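You operate a simulated robot arm through the tools that you are given. There is no shell and no other tool.

The job below is to be done with a simulated robot arm. You get a single attempt, and the scene is never put back.

TASK
Put things in order on the top of the work table. At the end: the green pine refill stands where the yellow battery pack stood; the white stain stick stands on top of the blue scrub pad; the yellow battery pack stands on top of the grey sleeve board; the white dryer pad stands where the green pine refill stood; the beige nail brush stands where the white dryer pad stood; whatever was shut is shut again. Leave all else as you found it, and nothing knocked over.

Only the result counts: the job must be done as asked and must still hold three seconds after the hand-in. Knocking over, shifting, dropping, spilling or breaking anything else fails it.

THE ROBOT
A 6-joint arm with a two-finger parallel gripper, fixed in place. Base frame: the origin is on the floor under the middle of its stand, x ahead of it, y to its left, z up; the work surface is at about z = 0.9. Units: m, degrees, N and s.
With the tool pointing down near the work surface it reaches from about 0.36 to 0.76 m from the base axis. Its first joint turns from -66.0 to 66.0 degrees. Payload 2.45 kg.
Tool frame: the origin (TCP) lies between the finger pads and is the grasp point; the fingertips stand 0.024 m ahead of it; z points along the fingers, y is the line along which they close. The gripper opens to 0.068 m. The fingers are 0.017 m wide and 0.01 m thick; the gripper's body (0.04 by 0.07 m) begins 0.041 m behind the TCP.
Orientation is that of the tool frame in the base frame, as a unit quaternion [x, y, z, w]. With the fingers straight down and closing along the base's y, the tool's x points along the base's -x, its y along +y and its z along -z.

THE INTERFACE
- The arm moves only by the tool step_arm. Its argument "series" is a list of rows, each a list of 7 numbers: the turn, a rotation vector about the tool's x, y, z in degrees, then the shift along the tool's x, y, z in m, then the gripper command, from -1 (shut) to 1 (fully open), values between in proportion. In form: [[ax, ay, az, x, y, z, jaw], ...]. A call has 1 to 20 rows; each row shifts and turns the commanded pose from where the row before left it, along the tool's axes as they then stand. Rows are played at 5 a second. More than 0.05 m and 8.6 degrees between two rows, or a gripper value outside its range, and nothing of the call is played. Where a pose cannot be reached the arm comes as near as it can. A force on the tool above 40 N (or 10 N above the force at the start of the call, whichever is more), or a blocked arm, ends the call early, and 0.2 s more pass. Each finger travels about 0.108 m/s and halts on what it meets, pressing with about 35 N; the grip force reading is that of the motor and also rises with nothing between the fingers. The clock runs only during rows and for 0.2 s after the last one: add rows that do not move to give the fingers time. It gives the time, the measured TCP pose, the force on the tool (base axes), the opening and the grip force at its end, in the units of the frame above (readings bear some noise), with the torque about the TCP (base axes, N m) and any sound that the robot's microphone picked up, and new pictures: "pictures" is both (left out), scene, wrist or none.
- Cameras (640 x 400 px; columns grow to the right, rows downward): "scene" is fixed at [0.1952, 0.4324, 1.4564]; the picture's right is [-0.57, -0.82, 0.00], its down [-0.53, 0.37, -0.76] and it looks along [0.63, -0.43, -0.65] (base axes); focal length 260 px, centre (320, 200). "wrist" rides on the gripper at [0.084, 0.011, -0.075] in the tool frame; the picture's right is [-0.13, 0.99, 0.00], its down [-0.60, -0.08, -0.79] and it looks along [-0.79, -0.10, 0.61] (tool axes); focal length 251 px, centre (320, 200). There is no depth. A picture from a camera that has moved, and an enlarged one, comes with that camera's place and axes in the base frame and with its lens. The place of the scene camera against the robot may be out by one fixed shift of up to 0.018 m in any direction.
- zoom(camera, box): a new picture of the part [left, top, right, bottom] of that camera's present view, enlarged. No time passes.
- sign_off(): hands the job in; it is judged then, once.

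Places have to be worked out from the pictures, the camera data and where the tool is seen. Open the gripper and draw the arm clear of the work before you hand the job in, unless the task says otherwise.

The tools are called after "Request:" as name(argument=value, ...) on one line, values as JSON. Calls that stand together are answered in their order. step_arm: Moves the arm, as the interface text tells. Its arguments: {"type":"object","properties":{"series":{"type":"array","items":{"type":"array","items":{"type":"number"}}},"pictures":{"type":"string","enum":["both","scene","wrist","none"]}},"required":["series"]} The other tools are called the same way: zoom (camera, box) takes an enlarged picture of a part of a camera's view; sign_off () hands the job in.

At the start:

```text
time: 0.0
ee_pos: [0.4506, -0.1426, 1.2621]
ee_rot: [0.001, 1.0, -0.001, 0.0]
ft_force: [-0.3, -0.2, 0.6]
wrist_torque: [0.01, -0.02, -0.02]
finger_gap: 0.0681
finger_force: 0.1
```

scene: 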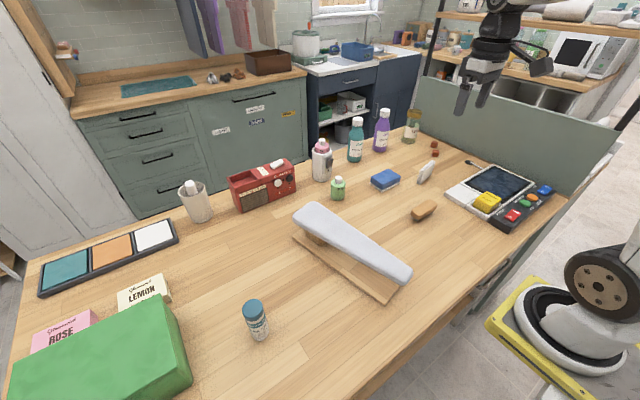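
wrist: 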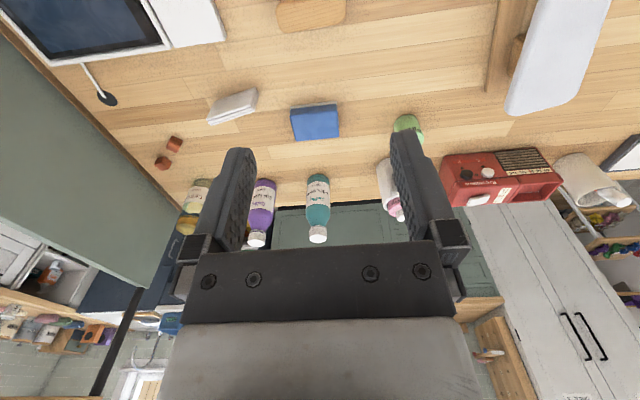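

I start by looking closely at the scene to identify each object before moving anything.

Request:
zoom(camera="scene", box=[400, 120, 600, 245])

Request:
zoom(camera="scene", box=[290, 100, 450, 200])

Request:
zoom(camera="scene", box=[160, 140, 360, 265])

Request:
zoom(camera="scene", box=[0, 200, 320, 400])

Request:
zoom(camera="wrist", box=[0, 0, 320, 200])

Request:
zoom(camera="wrist", box=[320, 0, 640, 200])

```text
3.20 times, centred on (500, 182) of scene
camera zoom: at [0.1952, 0.4324, 1.4564], right [-0.57, -0.82, 0.0], down [-0.53, 0.37, -0.76], along [0.63, -0.43, -0.65], focal length 833 px, centre (-256, 256)
```

zoom: 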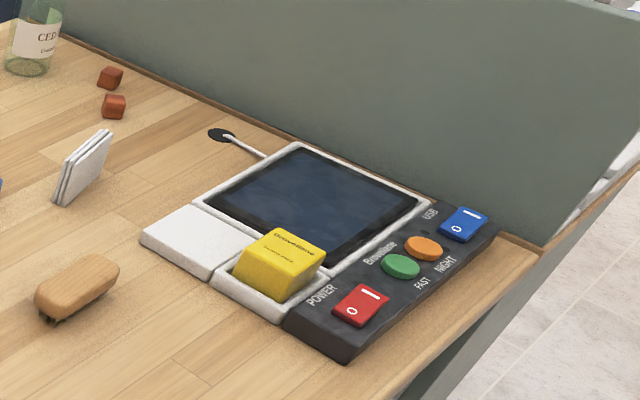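

```text
4.00 times, centred on (370, 150) of scene
camera zoom: at [0.1952, 0.4324, 1.4564], right [-0.57, -0.82, 0.0], down [-0.53, 0.37, -0.76], along [0.63, -0.43, -0.65], focal length 1041 px, centre (120, 400)
```

zoom: 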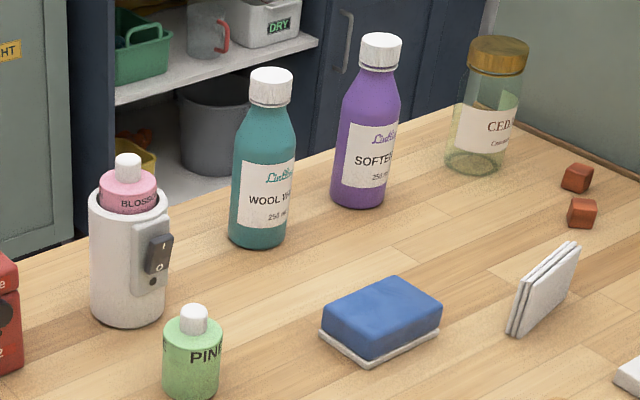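

```text
3.20 times, centred on (260, 202) of scene
camera zoom: at [0.1952, 0.4324, 1.4564], right [-0.57, -0.82, 0.0], down [-0.53, 0.37, -0.76], along [0.63, -0.43, -0.65], focal length 833 px, centre (512, 192)
```

zoom: 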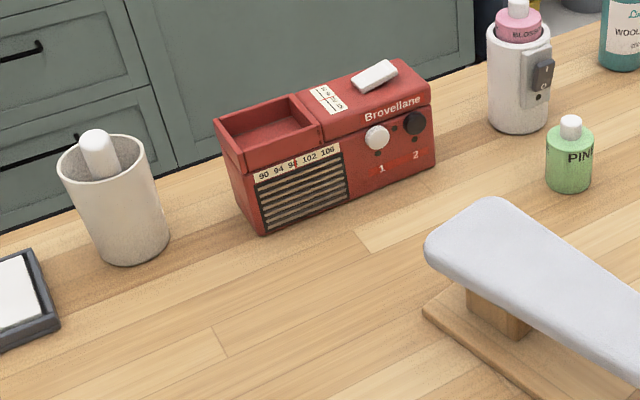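

```text
2.00 times, centred on (160, 300) of scene
camera zoom: at [0.1952, 0.4324, 1.4564], right [-0.57, -0.82, 0.0], down [-0.53, 0.37, -0.76], along [0.63, -0.43, -0.65], focal length 521 px, centre (640, 0)
```

zoom: 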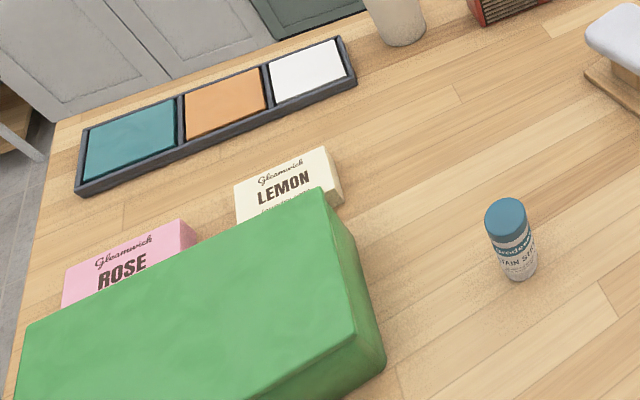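

```text
2.00 times, centred on (160, 100) of wrist
camera zoom: at [0.3671, -0.1329, 1.3374], right [0.13, 0.99, 0.0], down [0.6, -0.08, 0.79], along [0.79, -0.1, -0.61], focal length 503 px, centre (640, 400)
```

zoom: 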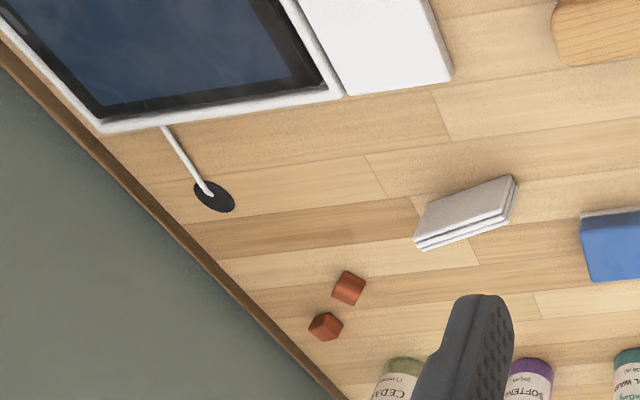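

```text
2.00 times, centred on (480, 100) of wrist
camera zoom: at [0.3671, -0.1329, 1.3374], right [0.13, 0.99, 0.0], down [0.6, -0.08, 0.79], along [0.79, -0.1, -0.61], focal length 503 px, centre (0, 400)
```

zoom: 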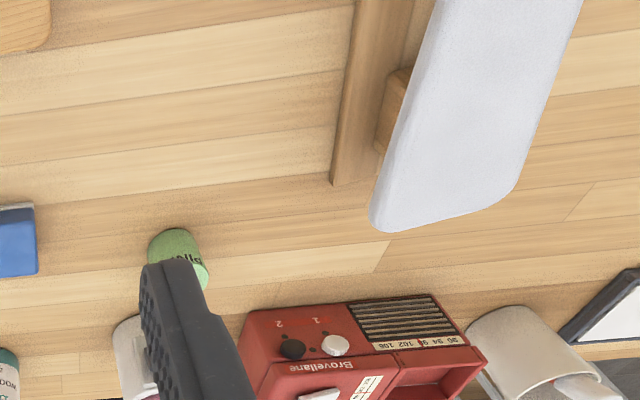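

The first zooms show most objects; I take higher magnification views of the ambiguous ones (labels, device with battery pack, stain stick, cup, radio).

Request:
zoom(camera="scene", box=[440, 160, 560, 235])

Request:
zoom(camera="scene", box=[225, 285, 305, 350])

Request:
zoom(camera="scene", box=[170, 150, 310, 235])

Request:
zoom(camera="scene", box=[360, 150, 460, 230])

Request:
zoom(camera="scene", box=[280, 180, 440, 310])

Request:
zoom(camera="wrist", box=[0, 0, 200, 125])

```text
5.33 times, centred on (500, 198) of scene
camera zoom: at [0.1952, 0.4324, 1.4564], right [-0.57, -0.82, 0.0], down [-0.53, 0.37, -0.76], along [0.63, -0.43, -0.65], focal length 1388 px, centre (-640, 213)
```

zoom: 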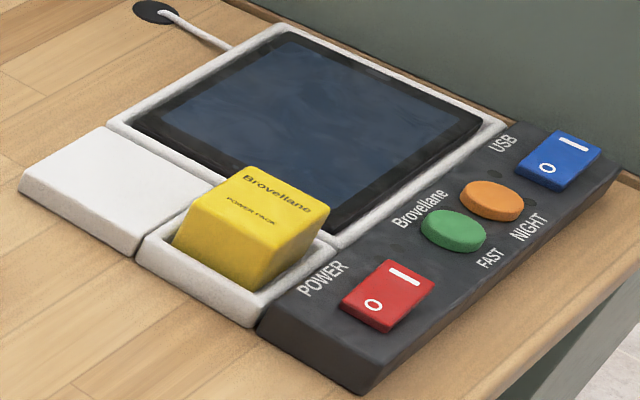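

```text
6.15 times, centred on (265, 318) of scene
camera zoom: at [0.1952, 0.4324, 1.4564], right [-0.57, -0.82, 0.0], down [-0.53, 0.37, -0.76], along [0.63, -0.43, -0.65], focal length 1602 px, centre (658, -523)
```

zoom: 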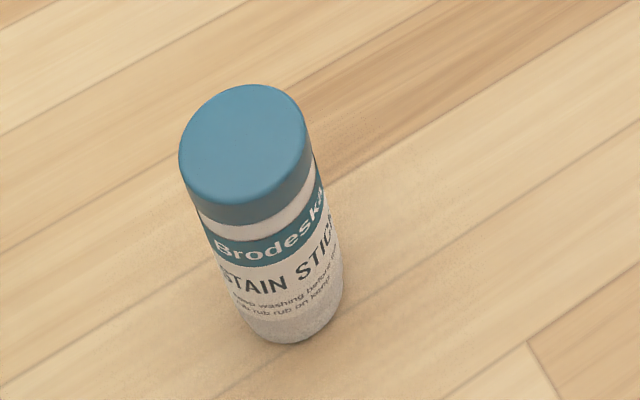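

```text
4.57 times, centred on (240, 192) of scene
camera zoom: at [0.1952, 0.4324, 1.4564], right [-0.57, -0.82, 0.0], down [-0.53, 0.37, -0.76], along [0.63, -0.43, -0.65], focal length 1190 px, centre (686, 234)
```

zoom: 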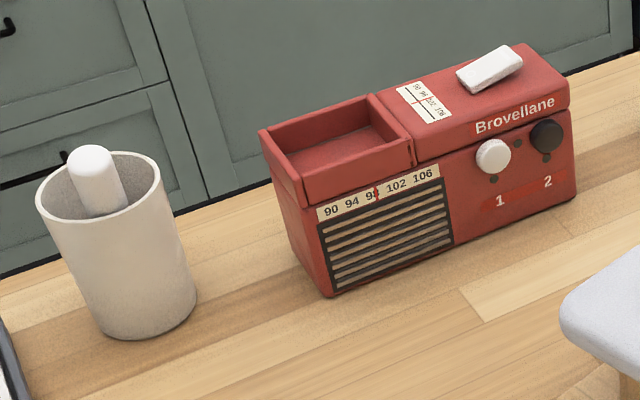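

```text
5.00 times, centred on (410, 190) of scene
camera zoom: at [0.1952, 0.4324, 1.4564], right [-0.57, -0.82, 0.0], down [-0.53, 0.37, -0.76], along [0.63, -0.43, -0.65], focal length 1301 px, centre (-130, 250)
```

zoom: 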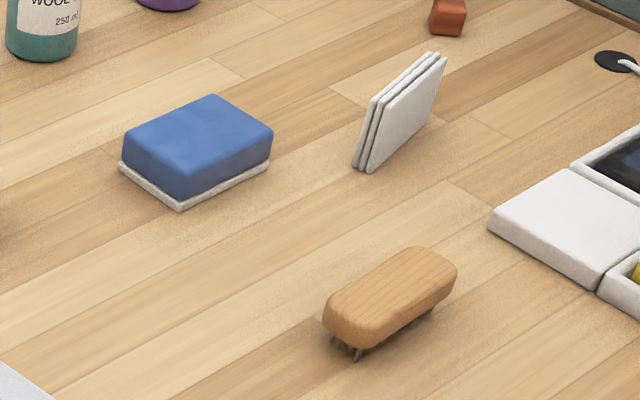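

```text
3.08 times, centred on (360, 245) of scene
camera zoom: at [0.1952, 0.4324, 1.4564], right [-0.57, -0.82, 0.0], down [-0.53, 0.37, -0.76], along [0.63, -0.43, -0.65], focal length 801 px, centre (197, 62)
```

zoom: 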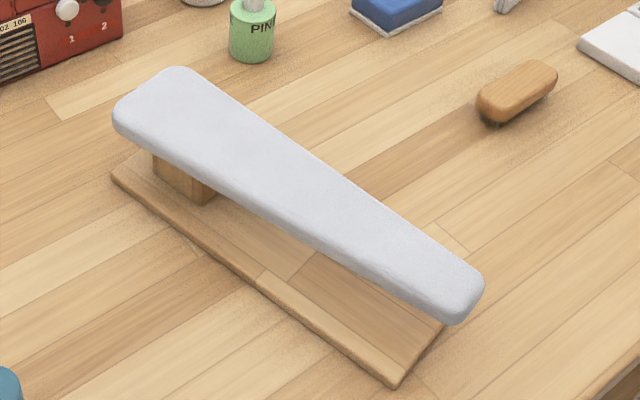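

```text
3.20 times, centred on (100, 62) of wrist
camera zoom: at [0.3671, -0.1329, 1.3374], right [0.13, 0.99, 0.0], down [0.6, -0.08, 0.79], along [0.79, -0.1, -0.61], focal length 805 px, centre (1024, 640)
```

zoom: 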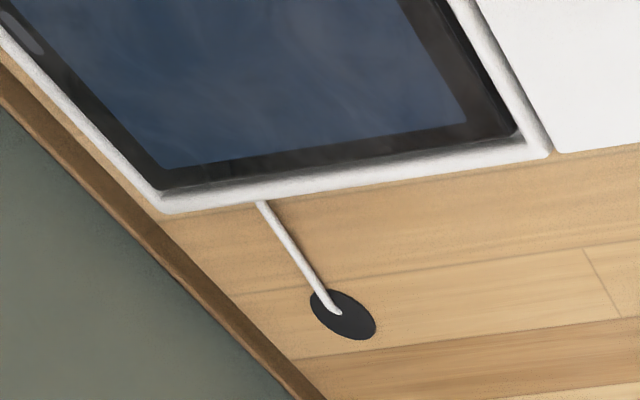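

Readings show the tool straight down at (0.451, -0.143, 1.262); everything in the task is visible and nothing covers it. I judge the battery pack near (0.40, -0.32), brush (0.49, -0.14), dryer pad (0.62, -0.31), scrub pad (0.68, -0.17), pine refill (0.73, 0.0), stain stick (0.46, 0.40). I move high up to a spot where the wrist camera sees the device with the battery pack.

Request:
step_arm(series=[[0, 0, 0, 0.025, -0.0262, 0.0187, 1], [0, 0, 0, 0.025, -0.0262, 0.0187, 1], [0, 0, 0, 0.025, -0.0262, 0.0187, 1], [0, 0, 0, 0.025, -0.0262, 0.0187, 1], [0, 0, 0, 0.025, -0.0262, 0.0187, 1], [0, 0, 0, 0.025, -0.0262, 0.0187, 1], [0, 0, 0, 0, 0, 0, 1]], pictures="both")

```text
time: 1.6
ee_pos: [0.299, -0.3006, 1.15]
ee_rot: [0.0, 1.0, 0.0, 0.0]
ft_force: [0.4, -0.3, 0.2]
wrist_torque: [0.03, 0.01, 0.02]
finger_gap: 0.0681
finger_force: 0.1
camera wrist: at [0.2164, -0.2902, 1.2242], right [0.13, 0.99, 0.0], down [0.6, -0.08, 0.79], along [0.79, -0.1, -0.61], focal length 251 px, centre (320, 200)
```

scene: 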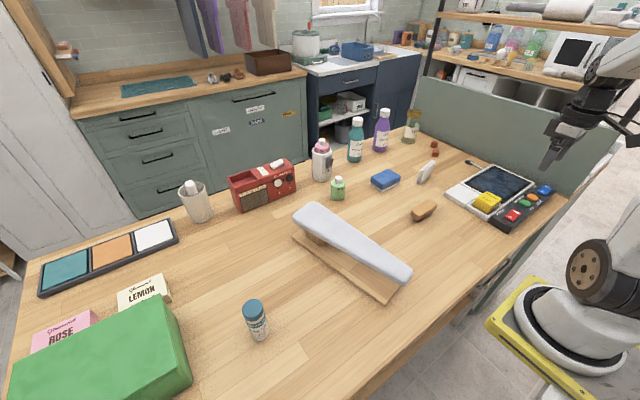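
wrist: 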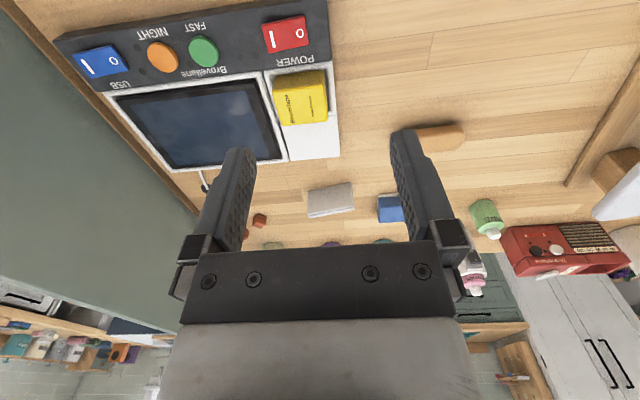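

The wrist view shows the pack in its white well at about pixel (303, 97), with the switch strip toward the robot. I zoom in for its size and orientation.

Request:
zoom(camera="wrist", box=[230, 40, 370, 175])

Request:
zoom(camera="wrist", box=[290, 110, 530, 260])

```text
2.96 times, centred on (300, 108) of wrist
camera zoom: at [0.2164, -0.2902, 1.2242], right [0.13, 0.99, 0.0], down [0.6, -0.08, 0.79], along [0.79, -0.1, -0.61], focal length 745 px, centre (379, 474)
```

zoom: 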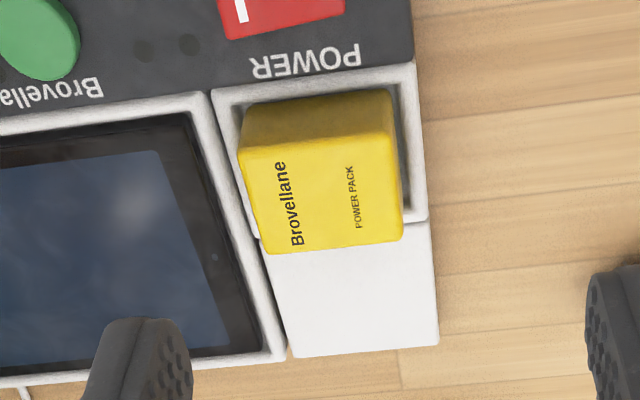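

```text
2.67 times, centred on (410, 185) of wrist
camera zoom: at [0.2164, -0.2902, 1.2242], right [0.13, 0.99, 0.0], down [0.6, -0.08, 0.79], along [0.79, -0.1, -0.61], focal length 670 px, centre (80, 240)
```

zoom: 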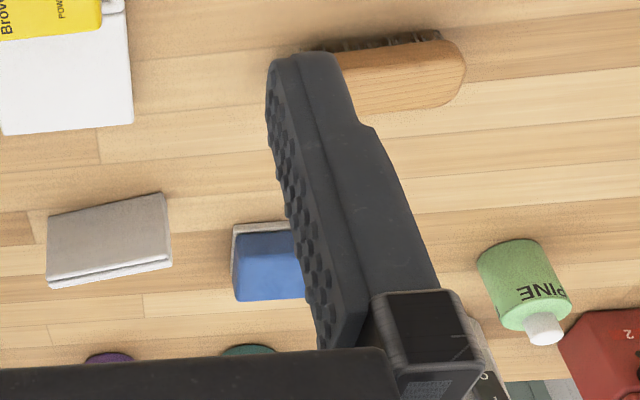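

The pack measures roughly 0.06 (y) by 0.046 (x), squared to the base axes, centred near (0.382, -0.333) in its well. I yaw the tool 90° so the fingers will close along x, and move above it for a second view to get its height.

Request:
step_arm(series=[[0, 0, 8.182, 0, 0, 0, 1], [0, 0, 8.182, 0, 0, 0, 1], [0, 0, 8.182, 0, 0, 0, 1], [0, 0, 8.182, 0, 0, 0, 1], [0, 0, 8.182, 0, 0, 0, 1], [0, 0, 8.182, 0, 0, 0, 1], [0, 0, 8.182, 0, 0, 0, 1], [0, 0, 8.182, 0, 0, 0, 1], [0, 0, 8.182, 0, 0, 0, 1], [0, 0, 8.182, 0, 0, 0, 1], [0, 0, 8.18, 0, 0, 0, 1], [0, 0, 0, -0.0108, 0.0277, 0.0167, 1], [0, 0, 0, -0.0108, 0.0277, 0.0167, 1], [0, 0, 0, -0.0108, 0.0277, 0.0167, 1], [0, 0, 0, 0, 0, 0, 1]], pictures="both")

```text
time: 4.8
ee_pos: [0.3819, -0.333, 1.0998]
ee_rot: [0.708, 0.707, 0.0, 0.0]
ft_force: [-0.1, 0.5, 0.6]
wrist_torque: [0.02, 0.0, 0.03]
finger_gap: 0.0678
finger_force: 0.1
camera wrist: at [0.3946, -0.2496, 1.1745], right [0.99, -0.13, 0.0], down [-0.08, -0.6, 0.79], along [-0.1, -0.79, -0.61], focal length 251 px, centre (320, 200)
```

scene: 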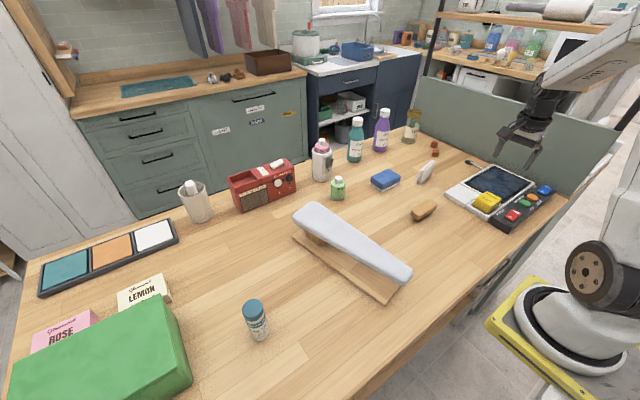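
wrist: 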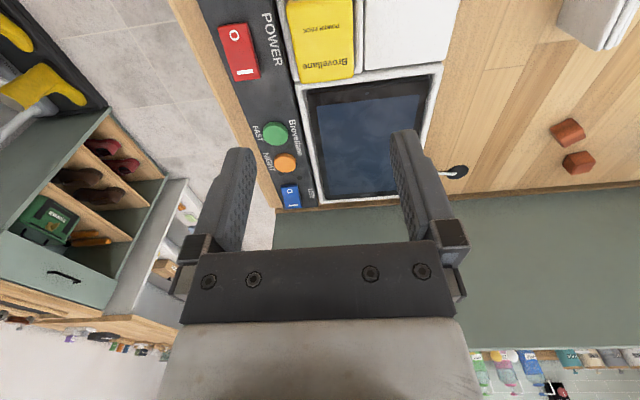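

The yaw is done and the pack is at the top of the wrist view. I enlarge it to measure.

Request:
zoom(camera="wrist", box=[250, 0, 410, 100])

Request:
zoom(camera="scene", box=[460, 175, 524, 215])

```text
4.00 times, centred on (330, 50) of wrist
camera zoom: at [0.3946, -0.2496, 1.1745], right [0.99, -0.13, 0.0], down [-0.08, -0.6, 0.79], along [-0.1, -0.79, -0.61], focal length 1006 px, centre (280, 800)
```

zoom: 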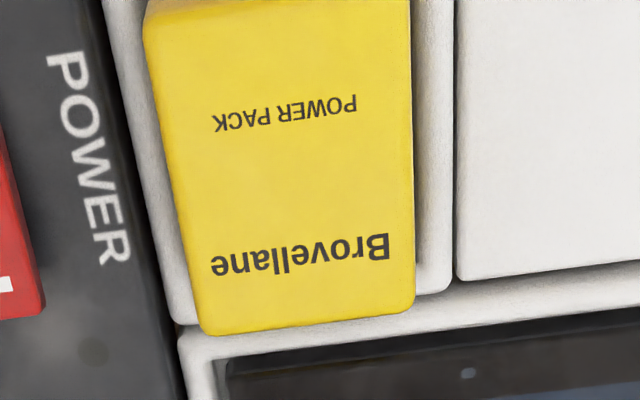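

```text
10.00 times, centred on (492, 195) of scene
camera zoom: at [0.1952, 0.4324, 1.4564], right [-0.57, -0.82, 0.0], down [-0.53, 0.37, -0.76], along [0.63, -0.43, -0.65], focal length 2603 px, centre (-1400, 250)
```

zoom: 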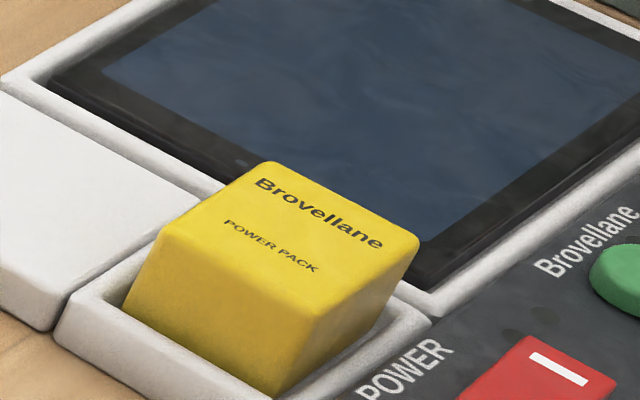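

Triangulating both wrist views gives the pack top at z ≈ 0.948, centre (0.3855, -0.334), 0.047 wide in x, rotated about -2°, and the well rim at z ≈ 0.92. I descend over it so the fingertips stay just above the rim.

Request:
step_arm(series=[[0, 0, 1.9, 0, 0, 0, 1], [0, 0, 0, -0.001, 0.0036, 0.0, 1], [0, 0, 0, 0, 0, 0.04, 1], [0, 0, 0, 0, 0, 0.04, 1], [0, 0, 0, 0, 0, 0.03, 1], [0, 0, 0, 0, 0, 0.02, 1], [0, 0, 0, 0, 0, 0.01, 1], [0, 0, 0, 0, 0, 0, 1]], pictures="both")

```text
time: 6.6
ee_pos: [0.3867, -0.3339, 0.9589]
ee_rot: [0.719, 0.695, 0.001, 0.0]
ft_force: [0.0, 0.1, -0.1]
wrist_torque: [0.03, 0.0, 0.0]
finger_gap: 0.0676
finger_force: 0.0
camera wrist: at [0.4012, -0.2509, 1.0343], right [0.99, -0.16, 0.0], down [-0.1, -0.6, 0.79], along [-0.13, -0.78, -0.61], focal length 251 px, centre (320, 200)
```

scene: 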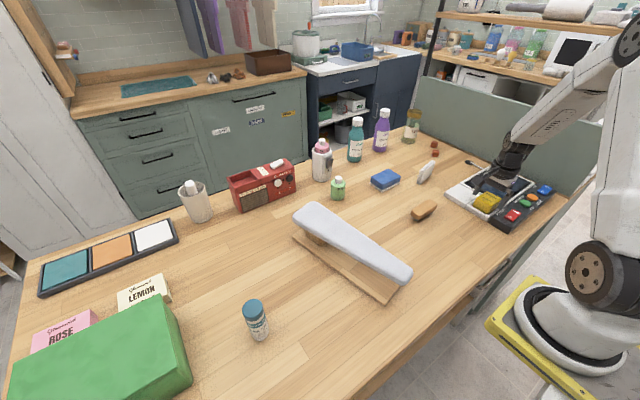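
wrist: 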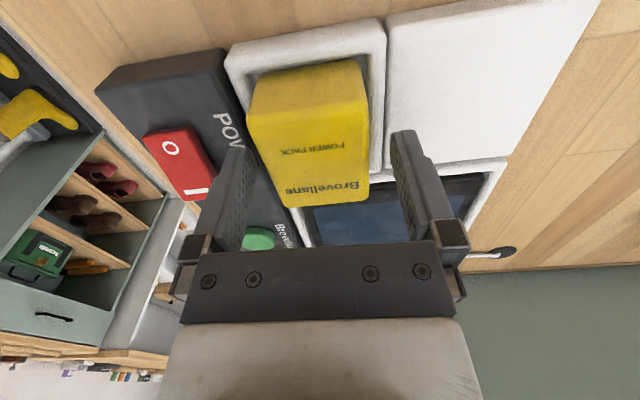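

The fingers straddle the pack, still clear. I zoom to check alignment before the last few millimetres.

Request:
zoom(camera="wrist", box=[200, 20, 440, 230])

```text
1.90 times, centred on (320, 125) of wrist
camera zoom: at [0.4012, -0.2509, 1.0343], right [0.99, -0.16, 0.0], down [-0.1, -0.6, 0.79], along [-0.13, -0.78, -0.61], focal length 479 px, centre (320, 343)
```

zoom: 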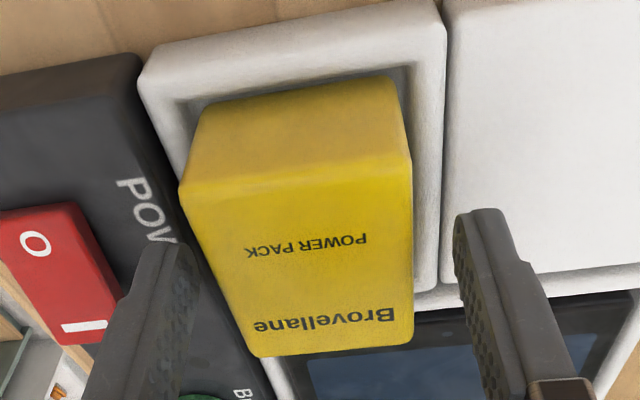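

Corners put the pack at x 0.3625–0.410, y -0.366–-0.306, essentially square to the axes. I take out about 1.3° of yaw, lower the last 7 mm and close.

Request:
step_arm(series=[[0, 0, -1.3, 0, 0, 0, 1], [0, 0, 0, -0.001, 0, 0.0035, 1], [0, 0, 0, 0, 0, 0.0035, 1], [0, 0, 0, 0, 0, 0, -1], [0, 0, 0, 0, 0, 0, -1], [0, 0, 0, 0, 0, 0, -1], [0, 0, 0, 0, 0, 0, -1]], pictures="wrist")

```text
time: 8.2
ee_pos: [0.387, -0.3362, 0.9523]
ee_rot: [0.711, 0.704, 0.001, 0.0]
ft_force: [-0.3, -0.2, 1.9]
wrist_torque: [0.09, 0.06, 0.02]
finger_gap: 0.0499
finger_force: 35.1
camera wrist: at [0.3994, -0.2516, 1.0282], right [0.99, -0.14, 0.0], down [-0.08, -0.6, 0.79], along [-0.11, -0.79, -0.61], focal length 251 px, centre (320, 200)
```

wrist: 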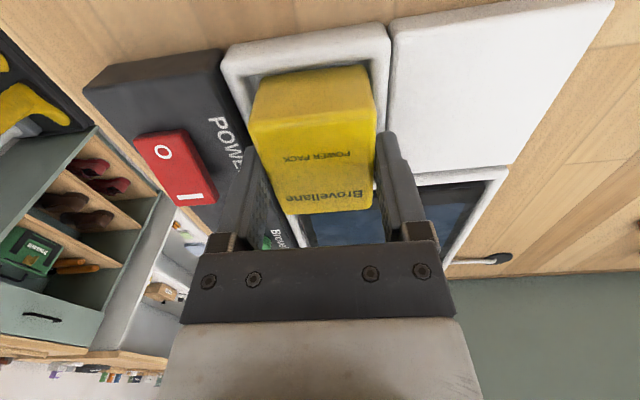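

The fingers stopped at 0.050 m with 35 N, so the pack is held. I lift it straight up and check.

Request:
step_arm(series=[[0, 0, 0, 0, 0, -0.01, -1], [0, 0, 0, 0, 0, -0.02, -1], [0, 0, 0, 0, 0, -0.03, -1], [0, 0, 0, 0, 0, -0.04, -1], [0, 0, 0, 0, 0, -0.04, -1], [0, 0, 0, 0, 0, -0.04, -1], [0, 0, 0, 0, 0, -0.02, -1], [0, 0, 0, 0, 0, 0, -1]], pictures="both")

```text
time: 10.0
ee_pos: [0.3862, -0.3336, 1.1528]
ee_rot: [0.711, 0.704, 0.0, 0.0]
ft_force: [-1.0, 0.1, -2.1]
wrist_torque: [0.04, -0.01, 0.0]
finger_gap: 0.0495
finger_force: 35.0
camera wrist: at [0.3993, -0.2512, 1.2282], right [0.99, -0.14, 0.0], down [-0.08, -0.6, 0.79], along [-0.11, -0.79, -0.61], focal length 251 px, centre (320, 200)
```

scene: 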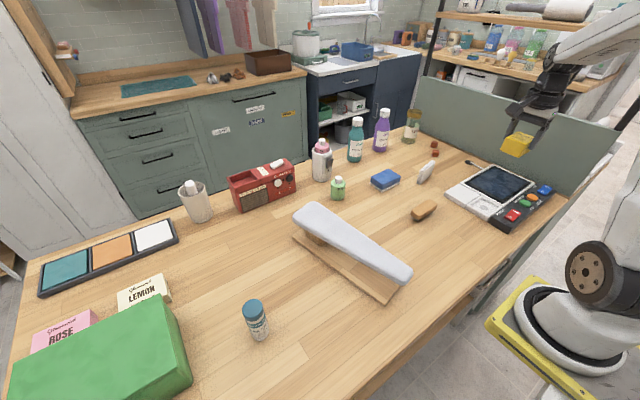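
wrist: 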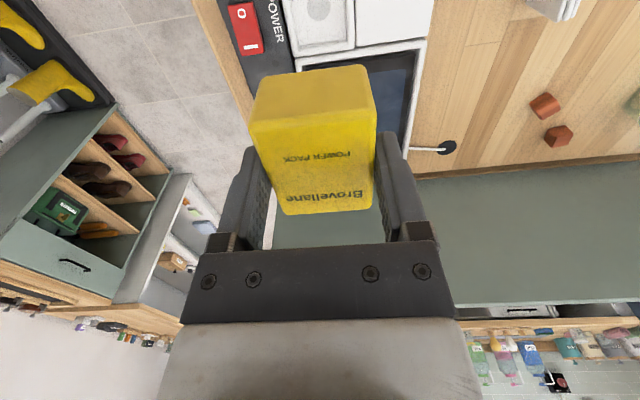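

The pack is held firmly off the device. I look at the empty well, both views, to know its floor and size for the pine refill.

Request:
zoom(camera="wrist", box=[220, 0, 440, 120])

Request:
zoom(camera="scene", box=[440, 170, 536, 230])

```text
2.91 times, centred on (330, 60) of wrist
camera zoom: at [0.3993, -0.2512, 1.2282], right [0.99, -0.14, 0.0], down [-0.08, -0.6, 0.79], along [-0.11, -0.79, -0.61], focal length 731 px, centre (291, 607)
```

zoom: 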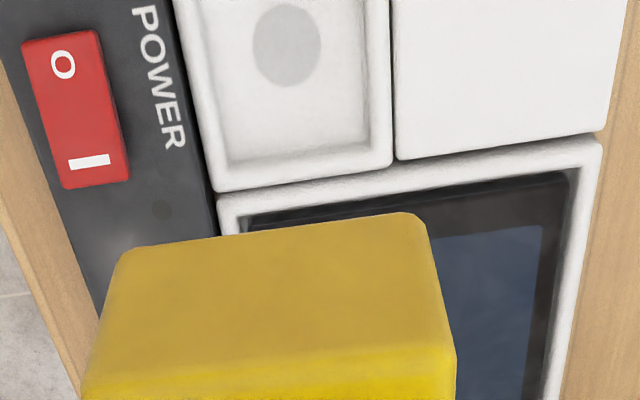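

```text
6.67 times, centred on (488, 200) of scene
camera zoom: at [0.1952, 0.4324, 1.4564], right [-0.57, -0.82, 0.0], down [-0.53, 0.37, -0.76], along [0.63, -0.43, -0.65], focal length 1735 px, centre (-800, 200)
```

zoom: 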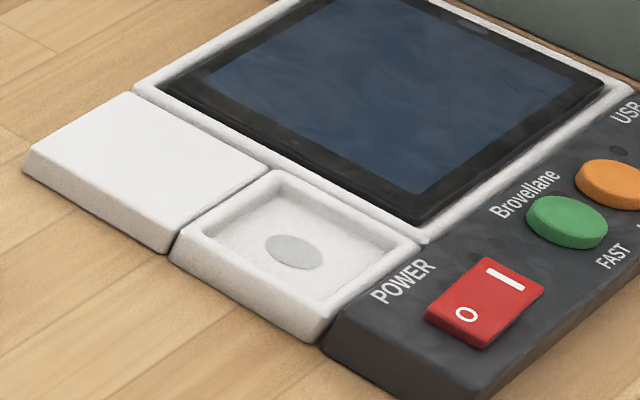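

The well floor has a round grey spot at about (0.3855, -0.336), right where the pack's centre was. Now I yaw back and carry the pack high toward a spot from which the wrist camera sees the sleeve board.

Request:
step_arm(series=[[0, 0, -8.24, 0, 0, 0, -1], [0, 0, -8.24, 0, 0, 0, -1], [0, 0, -8.24, 0, 0, 0, -1], [0, 0, -8.24, 0, 0, 0, -1], [0, 0, -8.24, 0, 0, 0, -1], [0, 0, -8.24, 0, 0, 0, -1], [0, 0, -8.24, 0, 0, 0, -1], [0, 0, -8.24, 0, 0, 0, -1], [0, 0, -8.24, 0, 0, 0, -1], [0, 0, -8.24, 0, 0, 0, -1], [0, 0, -8.24, 0, 0, 0, -1], [0, 0, 0, 0.00514, 0.0406, -0.00957, -1], [0, 0, 0, 0.00514, 0.0406, -0.00957, -1], [0, 0, 0, 0.00514, 0.0406, -0.00957, -1], [0, 0, 0, 0.00514, 0.0406, -0.00957, -1], [0, 0, 0, 0.00514, 0.0406, -0.00957, -1], [0, 0, 0, 0.00514, 0.0406, -0.00957, -1], [0, 0, 0, 0.00514, 0.0406, -0.00957, -1], [0, 0, 0, 0, 0, 0, -1]], pictures="both")

```text
time: 14.0
ee_pos: [0.3697, -0.0547, 1.2154]
ee_rot: [0.0, 1.0, 0.0, -0.001]
ft_force: [-0.4, 0.5, -2.4]
wrist_torque: [0.04, -0.02, 0.02]
finger_gap: 0.0496
finger_force: 35.0
out of reach, approached as far as the arm can: row 18
camera wrist: at [0.2867, -0.0444, 1.2904], right [0.13, 0.99, 0.0], down [0.61, -0.08, 0.79], along [0.79, -0.1, -0.61], focal length 251 px, centre (320, 200)
```

scene: 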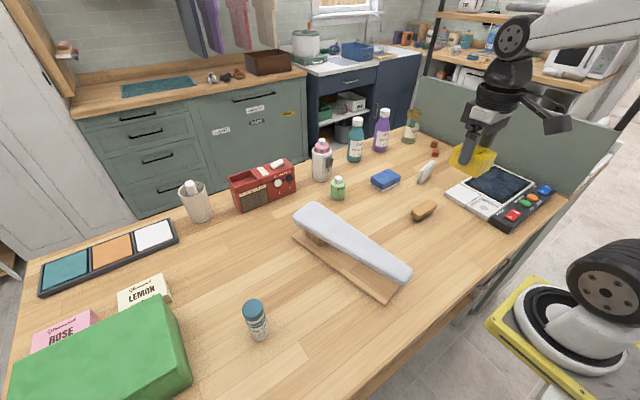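
wrist: 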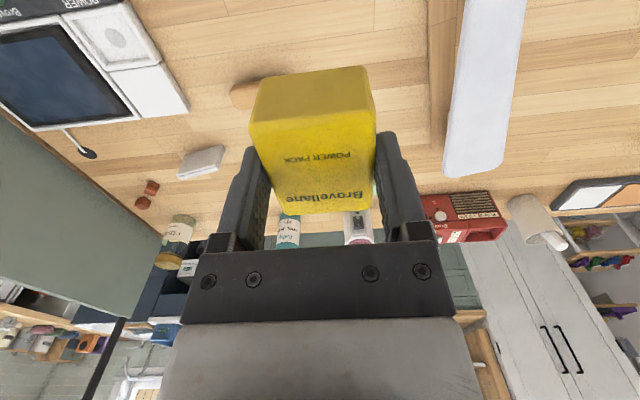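

The board's wide end is visible at about (475, 165) of the wrist view. I zoom on it to locate its outline.

Request:
zoom(camera="wrist", box=[400, 0, 560, 200])

Request:
zoom(camera="scene", box=[280, 190, 420, 310])

```text
2.00 times, centred on (480, 100) of wrist
camera zoom: at [0.2867, -0.0444, 1.2904], right [0.13, 0.99, 0.0], down [0.61, -0.08, 0.79], along [0.79, -0.1, -0.61], focal length 503 px, centre (0, 400)
```

zoom: 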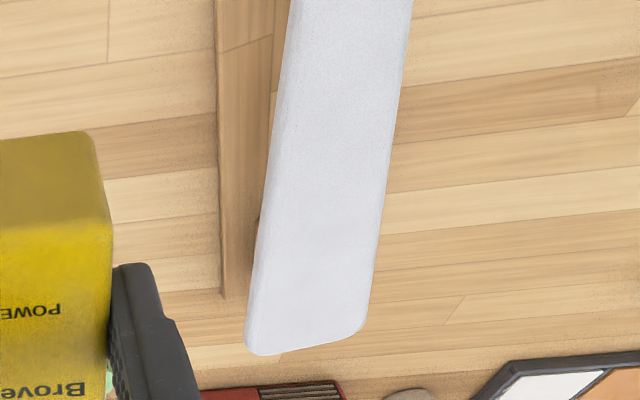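

```text
3.33 times, centred on (350, 250) of scene
camera zoom: at [0.1952, 0.4324, 1.4564], right [-0.57, -0.82, 0.0], down [-0.53, 0.37, -0.76], along [0.63, -0.43, -0.65], focal length 868 px, centre (220, 33)
```

zoom: 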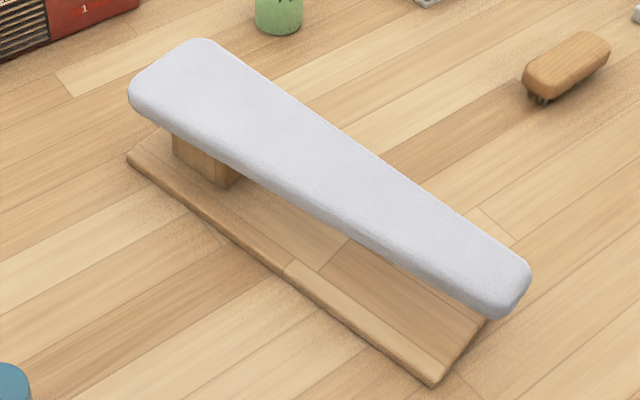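

Combining both cameras, the board's top is at z ≈ 0.988, its wide end runs from about (0.637, 0.129) to (0.620, 0.219), axis about 12° from x, and the post is under about (0.57, 0.16). I carry the pack to above that point and turn it along the board.

Request:
step_arm(series=[[0, 0, 0, -0.02475, 0.02696, 0.0144, -1], [0, 0, 0, -0.02475, 0.02696, 0.0144, -1], [0, 0, 0, -0.02475, 0.02696, 0.0144, -1], [0, 0, 0, -0.02475, 0.02696, 0.0144, -1], [0, 0, 0, -0.02475, 0.02696, 0.0144, -1], [0, 0, 0, -0.02475, 0.02696, 0.0144, -1], [0, 0, 0, -0.02475, 0.02696, 0.0144, -1], [0, 0, 0, -0.02475, 0.02696, 0.0144, -1], [0, 0, -6.2, 0, 0, 0, -1], [0, 0, -6.2, 0, 0, 0, -1], [0, 0, 0, 0, 0, 0, -1]], pictures="both")

```text
time: 16.4
ee_pos: [0.568, 0.1606, 1.1007]
ee_rot: [-0.109, 0.994, 0.0, 0.0]
ft_force: [-0.1, 0.3, -2.6]
wrist_torque: [0.0, 0.03, 0.0]
finger_gap: 0.0499
finger_force: 35.0
camera wrist: at [0.4849, 0.1532, 1.1756], right [-0.09, 1.0, 0.0], down [0.61, 0.05, 0.79], along [0.79, 0.07, -0.61], focal length 251 px, centre (320, 200)
```

scene: 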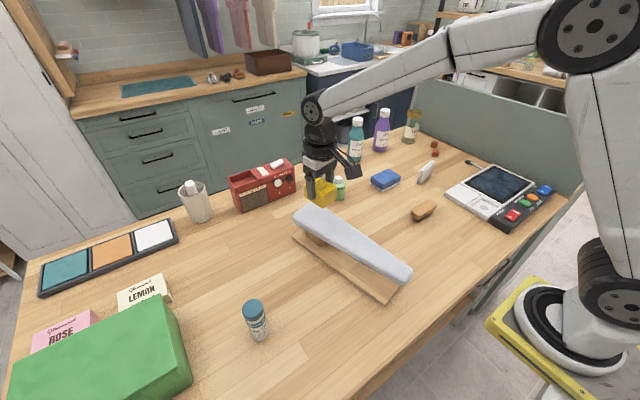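
wrist: 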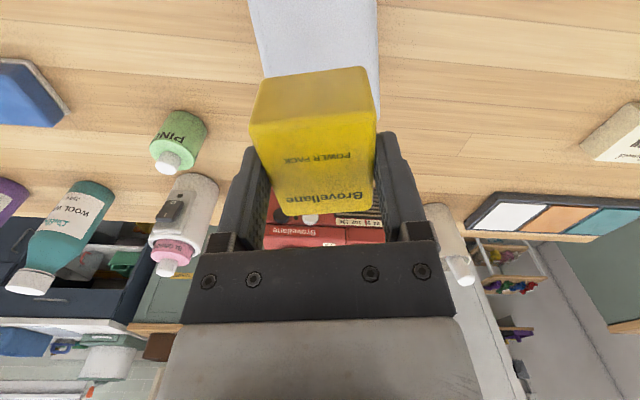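

Positioned at (0.568, 0.161), the board's centreline matches within a few mm. I descend to leave roughly 15 mm under the pack and then go in small steps.

Request:
step_arm(series=[[0, 0, 0, 0, 0, 0.025, -1], [0, 0, 0, 0, 0, 0.02, -1], [0, 0, 0, 0, 0, 0.01, -1], [0, 0, 0, 0, 0, 0, -1]], pictures="both")

Request:
zoom(camera="scene", box=[270, 150, 400, 250])

```text
time: 17.4
ee_pos: [0.5694, 0.1617, 1.0462]
ee_rot: [-0.109, 0.994, 0.0, 0.0]
ft_force: [0.3, 0.8, -2.1]
wrist_torque: [0.02, -0.01, -0.01]
finger_gap: 0.0497
finger_force: 34.7
camera wrist: at [0.4847, 0.1535, 1.1204], right [-0.09, 1.0, 0.0], down [0.61, 0.05, 0.79], along [0.79, 0.07, -0.61], focal length 251 px, centre (320, 200)
```

scene: 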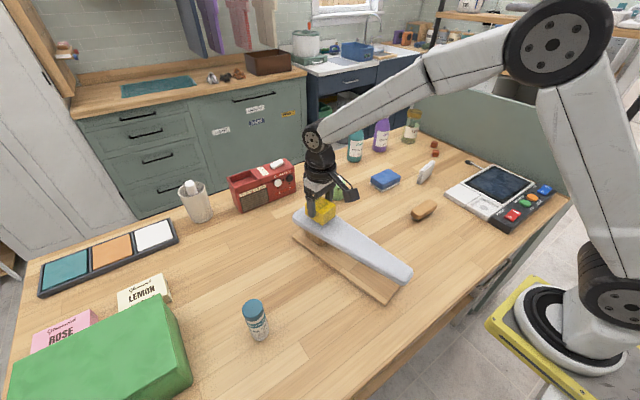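
wrist: 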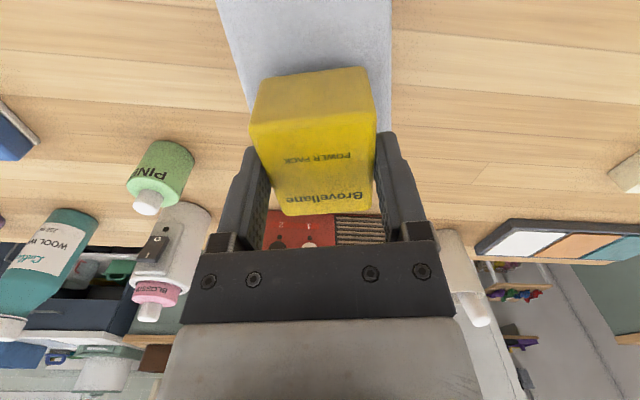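

```text
4.00 times, centred on (335, 200) of scene
camera zoom: at [0.1952, 0.4324, 1.4564], right [-0.57, -0.82, 0.0], down [-0.53, 0.37, -0.76], along [0.63, -0.43, -0.65], focal length 1041 px, centre (260, 200)
```

zoom: 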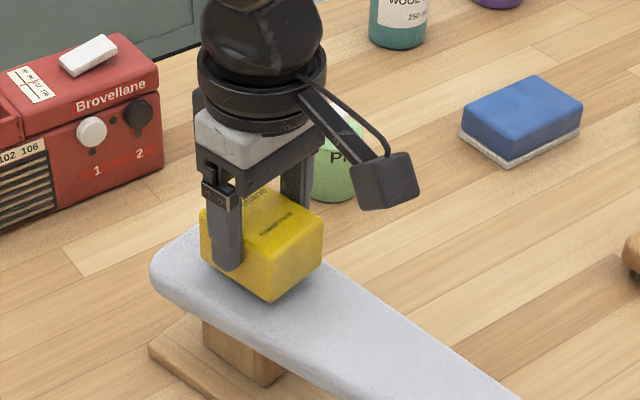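

The pack is centred over the board just above the post. I step down slowly while watching the force.

Request:
step_arm(series=[[0, 0, 0, 0, 0, 0.004, -1], [0, 0, 0, 0, 0, 0.003, -1], [0, 0, 0, 0, 0, 0.002, -1], [0, 0, 0, 0, 0, 0, -1]], pictures="scene")

Request:
zoom(camera="scene", box=[295, 180, 375, 240])

```text
time: 18.4
ee_pos: [0.568, 0.161, 1.0364]
ee_rot: [-0.109, 0.994, 0.0, -0.001]
ft_force: [0.4, -0.9, -1.0]
wrist_torque: [0.0, 0.03, 0.01]
finger_gap: 0.0496
finger_force: 34.7
```

scene: 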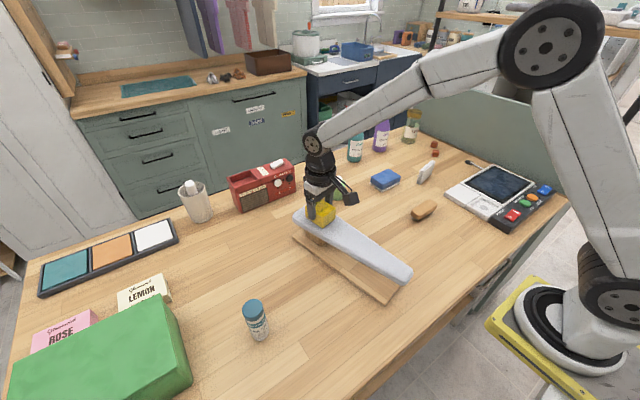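

```text
6.67 times, centred on (335, 210) of scene
camera zoom: at [0.1952, 0.4324, 1.4564], right [-0.57, -0.82, 0.0], down [-0.53, 0.37, -0.76], along [0.63, -0.43, -0.65], focal length 1735 px, centre (220, 133)
```

zoom: 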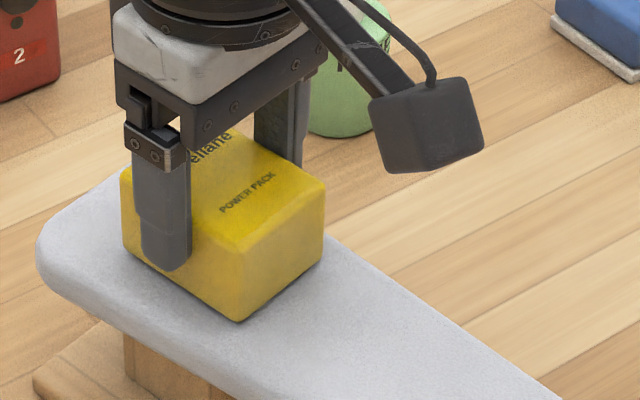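

Still hardly any contact (force -1 N against about -2.3 N free). I keep going in 1.5–2 mm steps.

Request:
step_arm(series=[[0, 0, 0, 0, 0, 0.002, -1], [0, 0, 0, 0, 0, 0.0015, -1], [0, 0, 0, 0, 0, 0, -1]], pictures="none")

```text
time: 19.2
ee_pos: [0.5687, 0.1609, 1.0346]
ee_rot: [-0.109, 0.994, 0.0, 0.001]
ft_force: [-5.4, -2.3, 18.5]
wrist_torque: [-0.21, 0.77, 0.02]
finger_gap: 0.0497
finger_force: 34.4
```

Contact: 18.5 N upward with TCP at 1.0346. I ease up about 1.5 mm and open the fingers.

Request:
step_arm(series=[[0, 0, 0, 0, 0, -0.0012, -1], [0, 0, 0, 0, 0, 0, -1], [0, 0, 0, 0, 0, 0, 0.7], [0, 0, 0, 0, 0, 0, 0.9], [0, 0, 0, 0, 0, 0, 1]], pictures="both")

Request:
zoom(camera="scene", box=[295, 180, 375, 240])

```text
time: 20.4
ee_pos: [0.5679, 0.1613, 1.0345]
ee_rot: [-0.109, 0.994, 0.0, 0.0]
ft_force: [0.1, -0.4, -0.4]
wrist_torque: [-0.01, -0.01, -0.03]
finger_gap: 0.0683
finger_force: 0.1
camera wrist: at [0.4846, 0.1532, 1.1094], right [-0.09, 1.0, 0.0], down [0.61, 0.05, 0.79], along [0.79, 0.07, -0.61], focal length 251 px, centre (320, 200)
```

scene: 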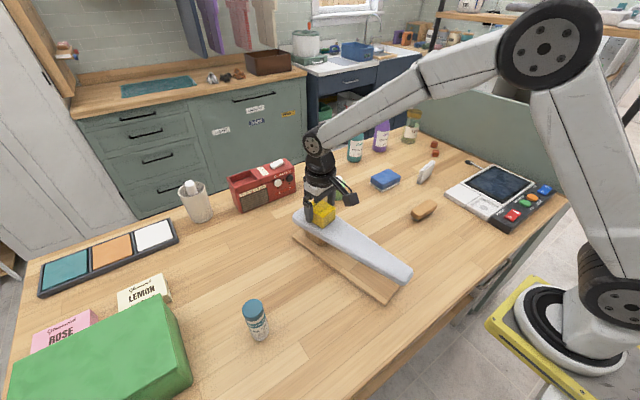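
wrist: 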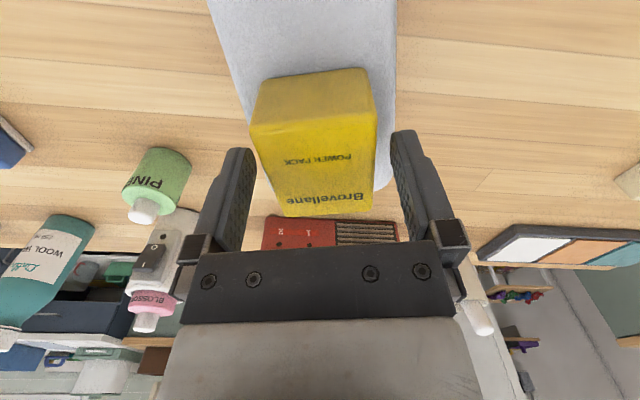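

```text
6.67 times, centred on (335, 210) of scene
camera zoom: at [0.1952, 0.4324, 1.4564], right [-0.57, -0.82, 0.0], down [-0.53, 0.37, -0.76], along [0.63, -0.43, -0.65], focal length 1735 px, centre (220, 133)
```

zoom: 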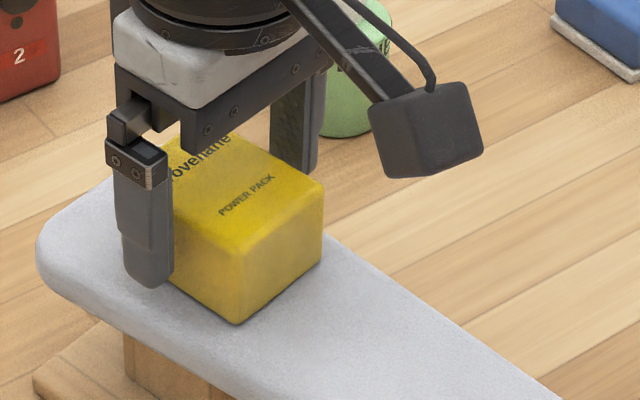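

The pack stands flat on the board and the fingers are free (force ≈ 0). I rise straight up, undo the yaw and go look at the pine refill.

Request:
step_arm(series=[[0, 0, 0, 0, 0, -0.02, 1], [0, 0, 0, 0, 0, -0.03, 1], [0, 0, 0, 0, 0, -0.04, 1], [0, 0, 0, 0, 0, -0.03, 1], [0, 0, 6.2, 0, 0, 0, 1], [0, 0, 6.2, 0, 0, 0, 1], [0, 0, 0, 0.012, -0.0428, 0.00875, 1], [0, 0, 0, 0.012, -0.0428, 0.00875, 1], [0, 0, 0, 0.012, -0.0428, 0.00875, 1], [0, 0, 0, 0.012, -0.0428, 0.00875, 1], [0, 0, 0, 0, 0, 0, 1]], pictures="both")

Request:
zoom(camera="wrist", box=[240, 80, 440, 240])

Request:
zoom(camera="scene", box=[295, 120, 405, 240])

```text
time: 22.8
ee_pos: [0.5189, -0.0098, 1.1193]
ee_rot: [-0.001, 1.0, 0.0, 0.0]
ft_force: [1.5, -0.1, -0.6]
wrist_torque: [0.06, -0.01, -0.03]
finger_gap: 0.068
finger_force: 0.0
camera wrist: at [0.4364, 0.0002, 1.1942], right [0.13, 0.99, 0.0], down [0.6, -0.08, 0.79], along [0.79, -0.1, -0.61], focal length 251 px, centre (320, 200)
```

scene: 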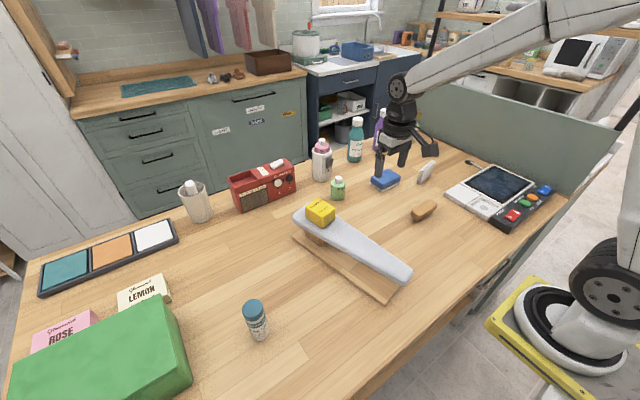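
wrist: 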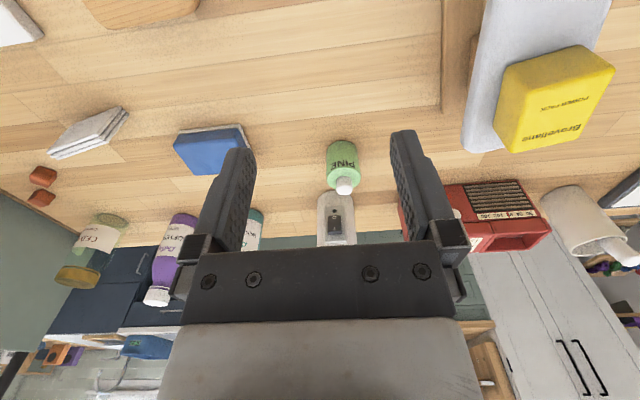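

```text
2.50 times, centred on (340, 160) of wrist
camera zoom: at [0.4364, 0.0002, 1.1942], right [0.13, 0.99, 0.0], down [0.6, -0.08, 0.79], along [0.79, -0.1, -0.61], focal length 629 px, centre (270, 300)
```

zoom: 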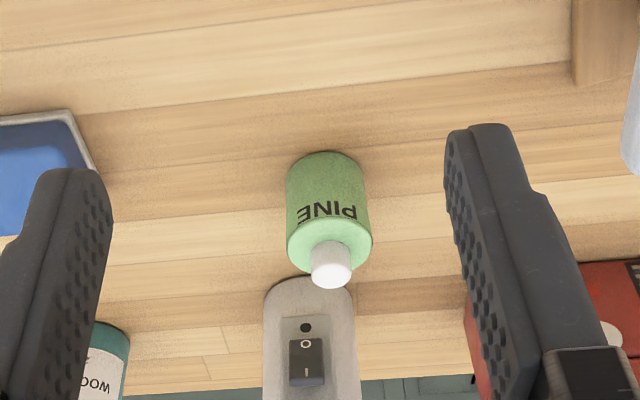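

```text
3.33 times, centred on (350, 180) of scene
camera zoom: at [0.1952, 0.4324, 1.4564], right [-0.57, -0.82, 0.0], down [-0.53, 0.37, -0.76], along [0.63, -0.43, -0.65], focal length 868 px, centre (220, 267)
```

zoom: 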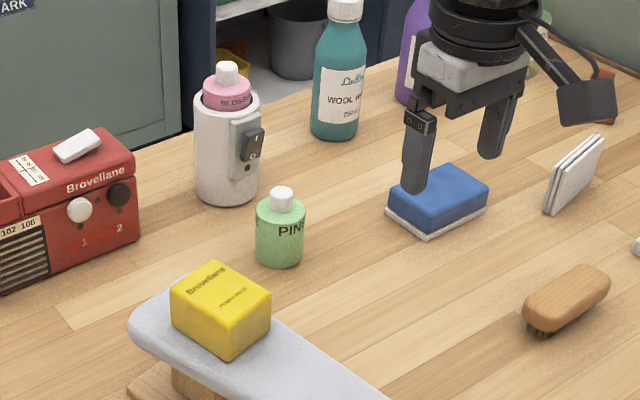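

The pine refill stands at about (0.703, 0.000), diameter ≈ 0.049, cap top at z ≈ 0.975. I move above it for a close view before descending.

Request:
step_arm(series=[[0, 0, 0, -0.046, 0.0023, 0.004, 1], [0, 0, 0, -0.046, 0.0023, 0.004, 1], [0, 0, 0, -0.046, 0.0023, 0.004, 1], [0, 0, 0, -0.046, 0.0023, 0.004, 1], [0, 0, 0, 0, 0, 0.025, 1], [0, 0, 0, 0, 0, 0.025, 1], [0, 0, 0, 0, 0, 0, 1]], pictures="both")

Request:
zoom(camera="wrist", box=[220, 0, 440, 180])

```text
time: 24.4
ee_pos: [0.7044, -0.0018, 1.0521]
ee_rot: [-0.001, 1.0, 0.0, 0.0]
ft_force: [0.7, -0.7, -0.7]
wrist_torque: [0.01, 0.02, -0.02]
finger_gap: 0.0681
finger_force: 0.1
camera wrist: at [0.6207, 0.0092, 1.1277], right [0.13, 0.99, 0.0], down [0.6, -0.08, 0.79], along [0.79, -0.1, -0.61], focal length 251 px, centre (320, 200)
```

scene: 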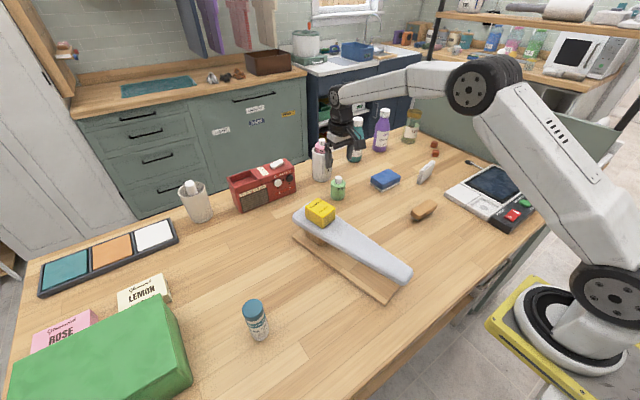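
wrist: 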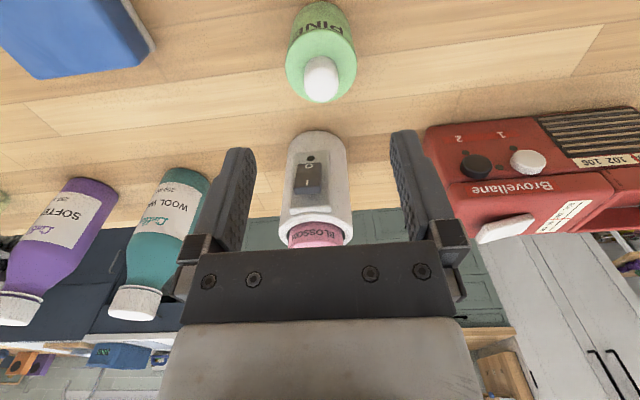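

```text
2.22 times, centred on (330, 90) of wrist
camera zoom: at [0.6207, 0.0092, 1.1277], right [0.13, 0.99, 0.0], down [0.6, -0.08, 0.79], along [0.79, -0.1, -0.61], focal length 559 px, centre (298, 444)
```

zoom: 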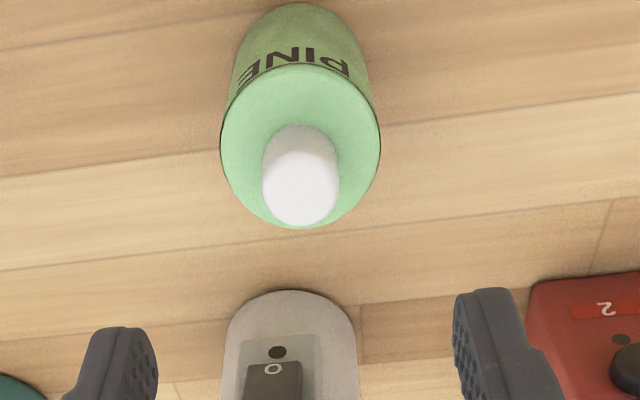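

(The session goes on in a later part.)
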